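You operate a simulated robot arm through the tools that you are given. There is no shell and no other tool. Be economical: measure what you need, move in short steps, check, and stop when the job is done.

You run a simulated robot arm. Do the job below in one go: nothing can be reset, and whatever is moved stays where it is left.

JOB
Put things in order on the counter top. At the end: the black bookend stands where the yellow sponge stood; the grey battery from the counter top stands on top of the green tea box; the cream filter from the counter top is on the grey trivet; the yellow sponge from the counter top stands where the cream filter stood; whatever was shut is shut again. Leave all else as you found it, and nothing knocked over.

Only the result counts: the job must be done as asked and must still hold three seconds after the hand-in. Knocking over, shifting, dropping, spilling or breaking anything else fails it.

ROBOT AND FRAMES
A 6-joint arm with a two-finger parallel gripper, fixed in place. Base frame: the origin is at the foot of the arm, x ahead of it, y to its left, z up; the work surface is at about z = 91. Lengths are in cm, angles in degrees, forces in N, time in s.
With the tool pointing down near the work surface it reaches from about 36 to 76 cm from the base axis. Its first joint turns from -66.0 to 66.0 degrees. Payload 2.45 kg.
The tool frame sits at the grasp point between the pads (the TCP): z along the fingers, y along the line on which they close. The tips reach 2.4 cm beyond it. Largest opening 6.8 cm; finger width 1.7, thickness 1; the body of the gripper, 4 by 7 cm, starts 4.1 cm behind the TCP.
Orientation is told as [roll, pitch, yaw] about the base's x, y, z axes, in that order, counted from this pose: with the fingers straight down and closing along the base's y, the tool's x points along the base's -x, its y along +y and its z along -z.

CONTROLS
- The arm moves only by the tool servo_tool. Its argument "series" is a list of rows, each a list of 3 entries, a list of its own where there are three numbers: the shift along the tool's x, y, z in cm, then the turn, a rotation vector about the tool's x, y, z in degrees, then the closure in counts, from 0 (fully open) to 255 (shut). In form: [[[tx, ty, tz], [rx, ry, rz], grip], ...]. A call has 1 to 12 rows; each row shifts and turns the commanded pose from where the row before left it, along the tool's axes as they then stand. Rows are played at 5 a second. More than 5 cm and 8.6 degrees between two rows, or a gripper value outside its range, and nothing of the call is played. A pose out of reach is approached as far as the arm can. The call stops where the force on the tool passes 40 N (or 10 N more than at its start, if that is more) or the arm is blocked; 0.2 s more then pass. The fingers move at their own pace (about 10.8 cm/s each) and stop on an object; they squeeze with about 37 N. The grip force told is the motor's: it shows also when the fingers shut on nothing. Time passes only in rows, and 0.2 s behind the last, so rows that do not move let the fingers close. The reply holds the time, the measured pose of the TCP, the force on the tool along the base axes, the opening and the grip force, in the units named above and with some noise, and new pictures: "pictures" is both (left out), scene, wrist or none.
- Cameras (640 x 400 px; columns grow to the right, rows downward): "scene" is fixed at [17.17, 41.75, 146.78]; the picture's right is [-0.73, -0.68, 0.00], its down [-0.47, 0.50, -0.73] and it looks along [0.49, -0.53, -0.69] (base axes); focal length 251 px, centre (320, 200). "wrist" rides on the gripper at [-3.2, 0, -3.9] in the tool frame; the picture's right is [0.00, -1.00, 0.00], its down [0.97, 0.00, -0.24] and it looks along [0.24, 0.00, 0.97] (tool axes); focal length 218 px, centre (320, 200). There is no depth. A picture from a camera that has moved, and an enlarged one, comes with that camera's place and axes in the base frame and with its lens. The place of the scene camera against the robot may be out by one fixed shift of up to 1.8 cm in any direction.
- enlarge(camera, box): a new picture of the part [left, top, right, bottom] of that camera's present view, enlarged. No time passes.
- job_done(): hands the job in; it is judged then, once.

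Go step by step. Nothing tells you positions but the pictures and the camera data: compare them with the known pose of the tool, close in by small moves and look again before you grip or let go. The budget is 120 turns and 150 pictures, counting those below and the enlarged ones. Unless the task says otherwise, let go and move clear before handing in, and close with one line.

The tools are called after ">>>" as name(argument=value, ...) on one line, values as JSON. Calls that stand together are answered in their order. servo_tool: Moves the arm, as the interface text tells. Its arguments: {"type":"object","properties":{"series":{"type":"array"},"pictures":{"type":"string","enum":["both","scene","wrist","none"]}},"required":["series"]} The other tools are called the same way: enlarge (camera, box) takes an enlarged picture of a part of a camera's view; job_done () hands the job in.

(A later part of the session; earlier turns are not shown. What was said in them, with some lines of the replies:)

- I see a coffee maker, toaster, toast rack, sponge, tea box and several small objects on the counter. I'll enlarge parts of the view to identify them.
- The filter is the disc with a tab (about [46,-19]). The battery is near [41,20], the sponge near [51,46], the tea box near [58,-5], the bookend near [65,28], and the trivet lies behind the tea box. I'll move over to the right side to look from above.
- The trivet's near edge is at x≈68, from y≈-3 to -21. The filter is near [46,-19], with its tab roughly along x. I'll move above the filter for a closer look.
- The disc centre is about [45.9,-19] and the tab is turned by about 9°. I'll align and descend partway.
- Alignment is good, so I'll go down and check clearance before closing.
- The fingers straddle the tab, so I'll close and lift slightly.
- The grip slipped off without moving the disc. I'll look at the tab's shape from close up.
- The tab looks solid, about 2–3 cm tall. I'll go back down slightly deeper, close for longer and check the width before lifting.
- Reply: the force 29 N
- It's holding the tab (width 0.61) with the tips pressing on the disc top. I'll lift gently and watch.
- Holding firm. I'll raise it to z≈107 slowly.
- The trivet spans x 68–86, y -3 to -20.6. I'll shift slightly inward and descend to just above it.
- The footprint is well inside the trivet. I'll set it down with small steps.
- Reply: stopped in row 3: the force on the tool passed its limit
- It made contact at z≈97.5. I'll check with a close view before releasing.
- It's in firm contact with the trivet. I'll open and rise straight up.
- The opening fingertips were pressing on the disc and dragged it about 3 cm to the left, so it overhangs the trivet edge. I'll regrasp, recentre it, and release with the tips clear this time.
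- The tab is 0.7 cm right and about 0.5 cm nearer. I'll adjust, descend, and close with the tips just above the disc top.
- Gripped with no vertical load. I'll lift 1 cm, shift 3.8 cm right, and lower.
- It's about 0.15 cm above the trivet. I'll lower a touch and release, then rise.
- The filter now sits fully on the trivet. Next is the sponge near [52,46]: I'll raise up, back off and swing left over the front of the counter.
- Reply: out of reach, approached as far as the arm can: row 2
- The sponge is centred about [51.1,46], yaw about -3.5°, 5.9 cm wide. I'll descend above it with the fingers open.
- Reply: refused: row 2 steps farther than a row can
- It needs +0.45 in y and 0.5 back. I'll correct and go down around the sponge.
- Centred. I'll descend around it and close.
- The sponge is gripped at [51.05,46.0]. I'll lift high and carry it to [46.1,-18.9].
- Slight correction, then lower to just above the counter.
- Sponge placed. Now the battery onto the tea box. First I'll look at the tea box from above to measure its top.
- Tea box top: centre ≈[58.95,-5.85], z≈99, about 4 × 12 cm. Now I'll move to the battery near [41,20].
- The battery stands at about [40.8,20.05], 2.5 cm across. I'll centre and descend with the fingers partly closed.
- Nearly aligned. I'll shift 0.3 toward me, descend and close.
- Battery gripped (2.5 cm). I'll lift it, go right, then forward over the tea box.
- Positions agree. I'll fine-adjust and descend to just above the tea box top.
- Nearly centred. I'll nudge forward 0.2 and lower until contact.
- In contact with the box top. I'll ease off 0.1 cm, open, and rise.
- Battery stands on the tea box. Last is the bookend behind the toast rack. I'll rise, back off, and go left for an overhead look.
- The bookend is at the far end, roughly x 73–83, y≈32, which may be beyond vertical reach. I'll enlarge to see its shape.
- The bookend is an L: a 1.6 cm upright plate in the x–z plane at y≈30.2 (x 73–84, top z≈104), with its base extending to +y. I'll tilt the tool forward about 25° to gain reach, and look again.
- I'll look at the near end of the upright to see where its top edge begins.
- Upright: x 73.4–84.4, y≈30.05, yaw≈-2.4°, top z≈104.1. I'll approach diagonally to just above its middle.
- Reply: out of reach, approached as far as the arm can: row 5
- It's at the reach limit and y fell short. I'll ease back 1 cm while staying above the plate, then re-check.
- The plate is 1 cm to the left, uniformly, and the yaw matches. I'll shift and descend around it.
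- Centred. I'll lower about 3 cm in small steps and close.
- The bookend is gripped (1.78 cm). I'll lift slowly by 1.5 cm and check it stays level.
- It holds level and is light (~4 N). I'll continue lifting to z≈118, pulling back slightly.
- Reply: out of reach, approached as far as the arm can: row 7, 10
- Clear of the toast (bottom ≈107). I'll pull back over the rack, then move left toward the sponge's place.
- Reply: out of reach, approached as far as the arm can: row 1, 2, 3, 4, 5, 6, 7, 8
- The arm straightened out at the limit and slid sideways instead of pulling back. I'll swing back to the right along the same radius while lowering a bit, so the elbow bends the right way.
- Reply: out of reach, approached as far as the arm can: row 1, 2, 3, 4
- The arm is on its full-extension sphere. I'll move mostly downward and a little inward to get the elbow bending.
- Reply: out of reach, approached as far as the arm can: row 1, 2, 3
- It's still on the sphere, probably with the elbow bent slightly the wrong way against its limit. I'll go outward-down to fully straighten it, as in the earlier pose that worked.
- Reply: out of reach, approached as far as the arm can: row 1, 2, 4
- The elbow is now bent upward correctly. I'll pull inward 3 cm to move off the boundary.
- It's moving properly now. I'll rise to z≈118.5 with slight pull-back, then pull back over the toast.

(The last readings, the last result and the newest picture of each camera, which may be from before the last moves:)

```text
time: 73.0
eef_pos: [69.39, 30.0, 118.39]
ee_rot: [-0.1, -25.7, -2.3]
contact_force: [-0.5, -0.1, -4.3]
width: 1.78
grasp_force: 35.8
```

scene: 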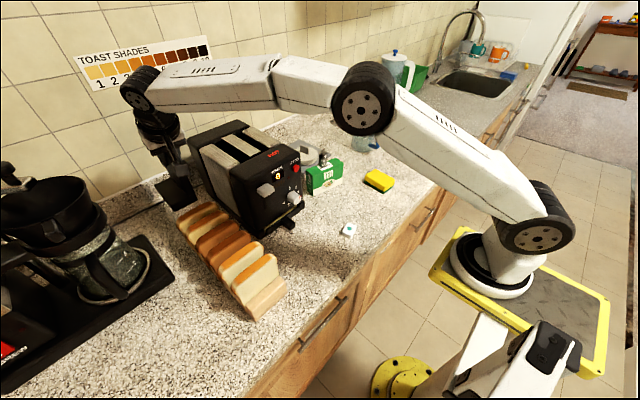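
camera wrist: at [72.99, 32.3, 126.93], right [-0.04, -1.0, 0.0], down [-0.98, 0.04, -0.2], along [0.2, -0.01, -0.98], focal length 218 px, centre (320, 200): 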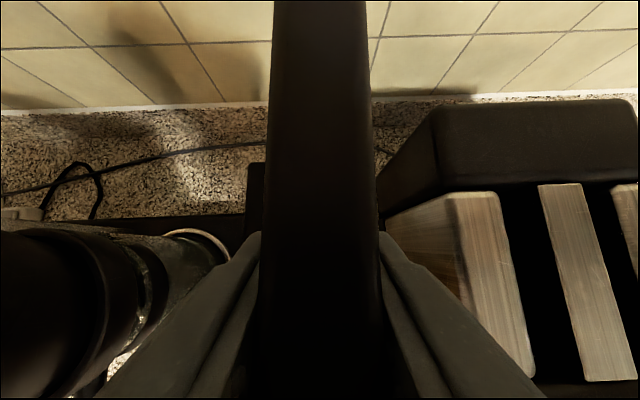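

>>> servo_tool(series=[[[2.7, 0, -1.3], [0, 0, 0], 255], [[2.7, 0, -1.3], [0, 0, 0], 255], [[2.7, 0, -1.3], [0, 0, 0], 255], [[2.7, 0, -1.3], [0, 0, 0], 255], [[2.7, 0, -1.3], [0, 0, 0], 255], [[2.7, 0, -1.3], [0, 0, 0], 255], [[1.8, 0, -0.87], [0, 0, 0], 255], [[0, 0, 0], [0, 0, 0], 255]])

```text
time: 74.8
eef_pos: [49.48, 30.72, 118.33]
ee_rot: [0.0, -25.7, -2.4]
contact_force: [0.1, -0.1, -4.9]
width: 1.82
grasp_force: 35.9
camera wrist: at [50.57, 30.87, 123.34], right [-0.04, -1.0, 0.0], down [-0.98, 0.04, -0.21], along [0.21, -0.01, -0.98], focal length 218 px, centre (320, 200)
```

scene: 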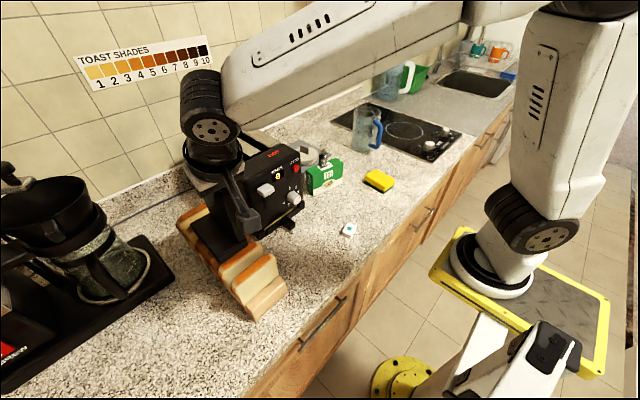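
wrist: 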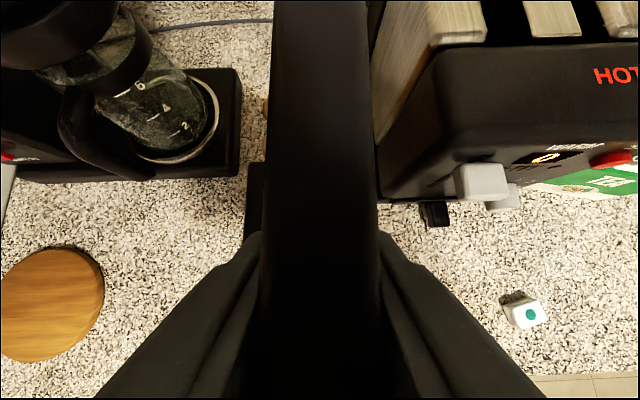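

Everything below is undisturbed. I'll move left to y≈43.6.

>>> servo_tool(series=[[[0, 2, 0], [0, 0, 0], 255], [[0, 3, 0], [0, 0, 0], 255], [[0, 3, 0], [0, 0, 0], 255], [[0, 3, 0], [0, 0, 0], 255], [[0, 1.9, 0], [0, 0, 0], 255], [[0.9, 0, 1.8], [0, 0, 0], 255], [[0.9, 0, 1.8], [0, 0, 0], 255], [[0.9, 0, 1.8], [0, 0, 0], 255], [[0.9, 0, 1.8], [0, 0, 0], 255], [[0, 0, 0], [0, 0, 0], 255]])

>>> enlarge(camera="scene", box=[120, 180, 320, 370])

```text
time: 77.0
eef_pos: [50.16, 43.68, 110.18]
ee_rot: [-0.1, -25.8, -2.3]
contact_force: [-0.7, 0.2, -4.4]
width: 1.77
grasp_force: 36.1
camera wrist: at [51.32, 43.69, 115.16], right [-0.04, -1.0, 0.0], down [-0.98, 0.04, -0.21], along [0.21, -0.01, -0.98], focal length 218 px, centre (320, 200)
```

scene: 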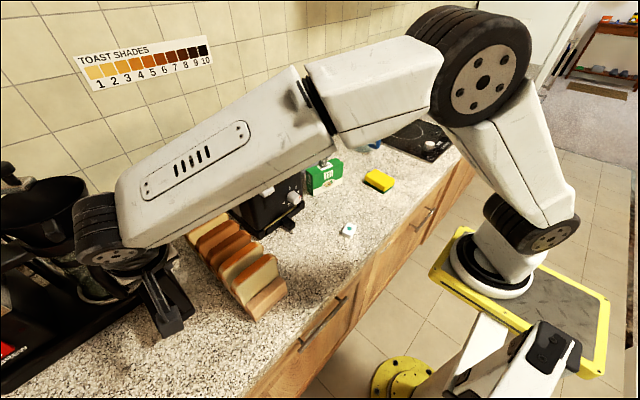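
wrist: 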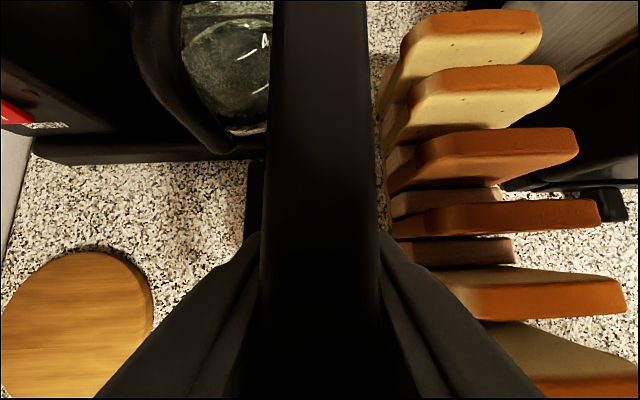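

```text
2.11 times, centred on (220, 275) of scene
camera zoom: at [17.18, 41.76, 146.77], right [-0.73, -0.68, 0.0], down [-0.47, 0.5, -0.73], along [0.49, -0.53, -0.69], focal length 529 px, centre (530, 42)
```

zoom: 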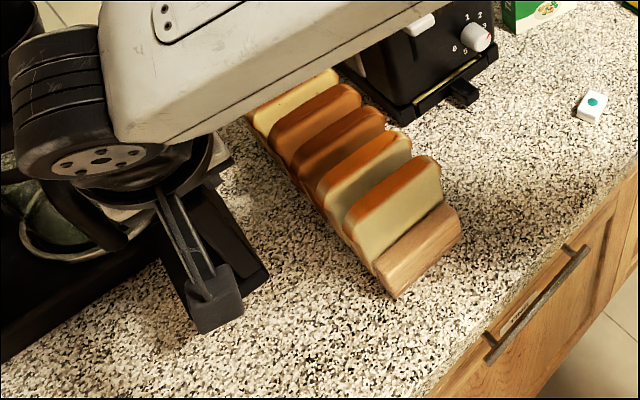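

Clear of the carafe handle and toast. I'll go down to just above the counter with a 1 cm pull-back.

>>> servo_tool(series=[[[1.0, 0, 1.45], [0, 0, 0], 255], [[1.0, 0, 1.45], [0, 0, 0], 255], [[1.0, 0, 1.45], [0, 0, 0], 255], [[1.0, 0, 1.4], [0, 0, 0], 255], [[0, 0, 0], [0, 0, 0], 255]])

>>> enlarge(camera="scene", box=[80, 220, 260, 370])

```text
time: 78.2
eef_pos: [48.84, 43.77, 103.34]
ee_rot: [-0.1, -25.8, -2.4]
contact_force: [0.6, -0.2, -4.2]
width: 1.78
grasp_force: 36.4
camera wrist: at [49.98, 43.76, 108.27], right [-0.04, -1.0, 0.0], down [-0.98, 0.04, -0.21], along [0.21, -0.01, -0.98], focal length 218 px, centre (320, 200)
```

scene: 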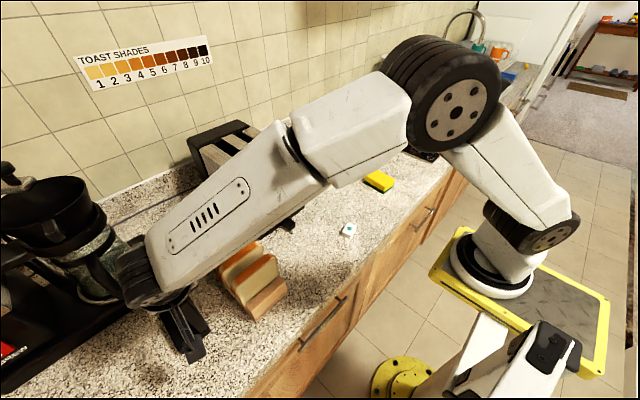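
wrist: 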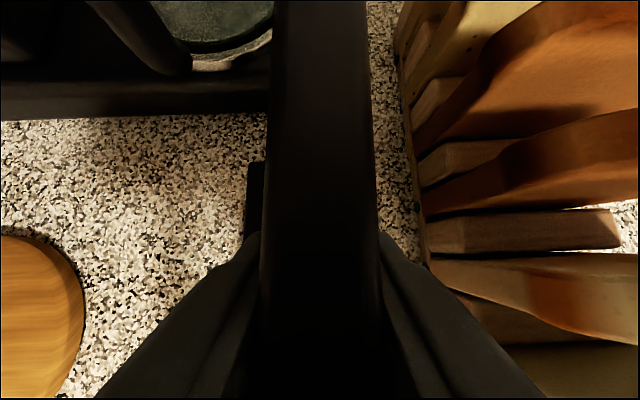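

```text
2.67 times, centred on (170, 295) of scene
camera zoom: at [17.18, 41.76, 146.77], right [-0.73, -0.68, 0.0], down [-0.47, 0.5, -0.73], along [0.49, -0.53, -0.69], focal length 670 px, centre (720, -53)
```

zoom: 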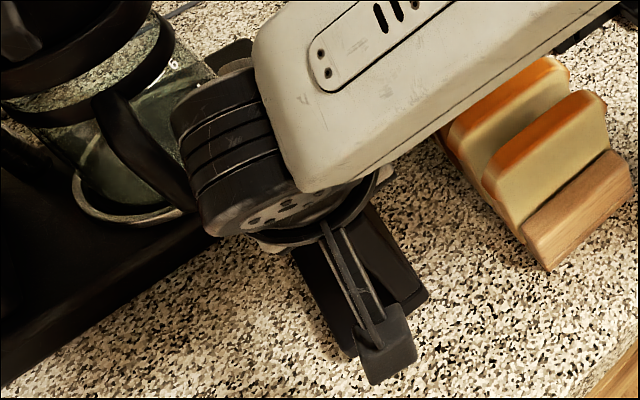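

About 0.7 cm above the counter. I'll lower gently until contact.

>>> servo_tool(series=[[[0.1, -0.05, 0.3], [0, 0, 0], 255], [[0.1, 0, 0.2], [0, 0, 0], 255], [[0.05, 0, 0.1], [0, 0, 0], 255], [[0, 0, 0], [0, 0, 0], 255]], pictures="none")

```text
time: 79.2
eef_pos: [48.86, 43.75, 102.69]
ee_rot: [0.0, -25.7, -2.4]
contact_force: [0.3, 0.0, -4.0]
width: 1.79
grasp_force: 36.1
```

>>> servo_tool(series=[[[0.05, 0, 0.1], [0, 0, 0], 255], [[0, 0, 0], [0, 0, 0], 255]], pictures="none")

```text
time: 79.8
eef_pos: [48.98, 43.84, 102.67]
ee_rot: [-0.2, -25.8, -2.3]
contact_force: [-0.7, 0.4, -4.0]
width: 1.81
grasp_force: 36.7
```

>>> servo_tool(series=[[[0.05, 0, 0.1], [0, 0, 0], 255], [[0.05, 0, 0.1], [0, 0, 0], 255], [[0, 0, 0], [0, 0, 0], 255]], pictures="none")

```text
time: 80.6
eef_pos: [48.95, 43.74, 102.62]
ee_rot: [0.0, -26.0, -2.4]
contact_force: [-1.7, -5.4, 15.2]
width: 1.79
grasp_force: 36.5
```

Contact with the counter. I'll ease off slightly, open, and retract along the tool axis.

>>> servo_tool(series=[[[-0.04, 0, -0.1], [0, 0, 0], 255], [[0, 0, 0], [0, 0, 0], 150], [[0, 0, 0], [0, 0, 0], 60], [[0, 0, 0], [0, 0, 0], 60], [[0, 0, -2], [0, 0, 0], 60], [[0, 0, -3], [0, 0, 0], 60], [[0, 0, -4], [0, 0, 0], 60], [[0, 0, -4], [0, 0, 0], 60], [[0, 0, -4], [0, 0, 0], 60]])

```text
time: 82.6
eef_pos: [41.54, 43.87, 117.98]
ee_rot: [-0.1, -25.8, -2.4]
contact_force: [0.3, -0.9, 0.3]
width: 5.19
grasp_force: 0.0
camera wrist: at [42.74, 43.9, 122.98], right [-0.04, -1.0, 0.0], down [-0.98, 0.04, -0.21], along [0.21, -0.01, -0.98], focal length 218 px, centre (320, 200)
```

scene: 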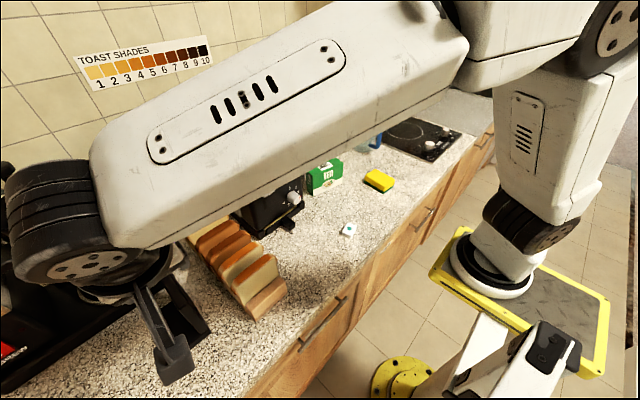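
wrist: 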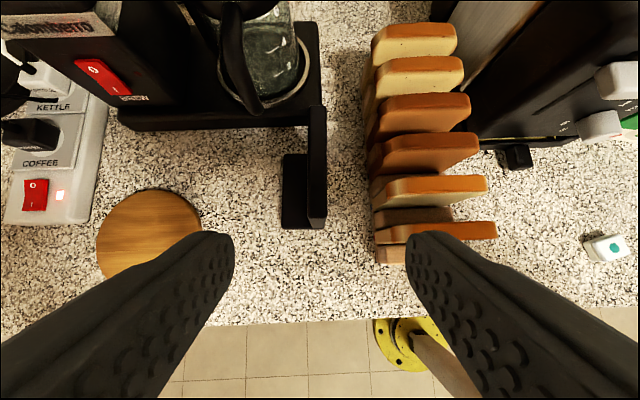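

The bookend stands centred at about [51.1,46.2], matching the sponge's old place. I'll move clear and take a final look.

>>> servo_tool(series=[[[0, 0, -4], [0, 8.5, 0], 0], [[0, 0, 0], [0, 8.5, 0], 0], [[0, -4, 0], [0, 8.5, 0], 0], [[0, -4.8, 0], [0, 0, 0], 0], [[0, -4.8, 0], [0, 0, 0], 0], [[0, -4.8, 0], [0, 0, 0], 0], [[0, -4.8, 0], [0, 0, 0], 0], [[0, -4.8, 0], [0, 0, 0], 0], [[0, -4.8, 0], [0, 0, 0], 0], [[0, -4.8, 0], [0, 0, 0], 0]])

>>> enlarge(camera="scene", box=[120, 130, 420, 360])

```text
time: 84.8
eef_pos: [38.45, 5.83, 121.24]
ee_rot: [-0.1, -0.2, -2.4]
contact_force: [0.3, -0.4, 0.5]
width: 6.82
grasp_force: 0.0
camera wrist: at [41.67, 5.88, 125.16], right [-0.04, -1.0, 0.0], down [-0.97, 0.04, 0.24], along [-0.24, 0.01, -0.97], focal length 218 px, centre (320, 200)
```

scene: 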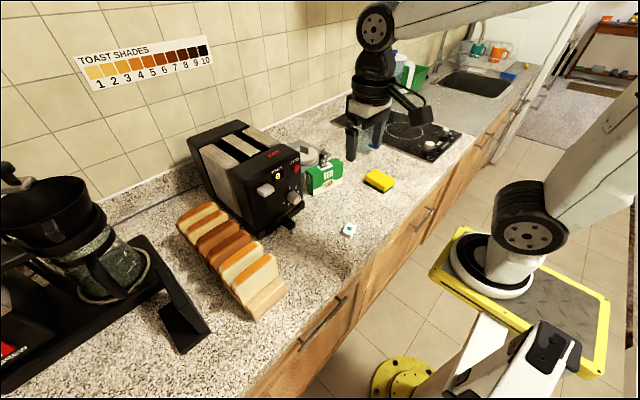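
wrist: 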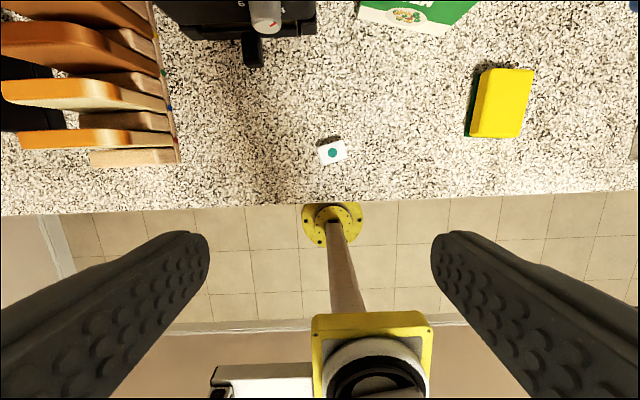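

```text
1.74 times, centred on (270, 245) of scene
camera zoom: at [17.17, 41.75, 146.78], right [-0.73, -0.68, 0.0], down [-0.47, 0.5, -0.73], along [0.49, -0.53, -0.69], focal length 437 px, centre (407, 122)
```

zoom: 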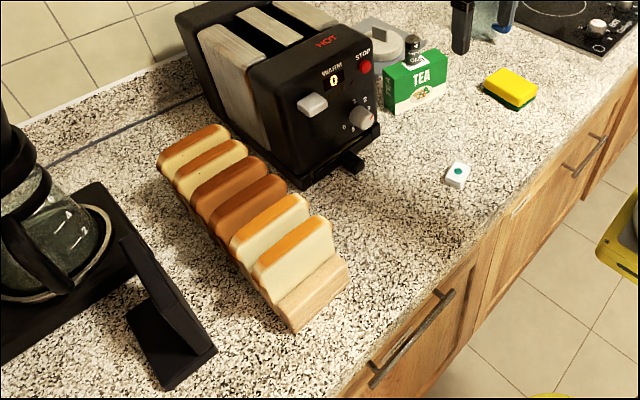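

All four objects are in place, everything else looks undisturbed, and the arm is clear. Handing in.

>>> job_done()

```text
The job is handed in.
```

The job is handed in: the bookend is where the sponge stood, the battery is on the tea box, the filter is on the trivet and the sponge is where the filter stood. Nothing shut was opened.
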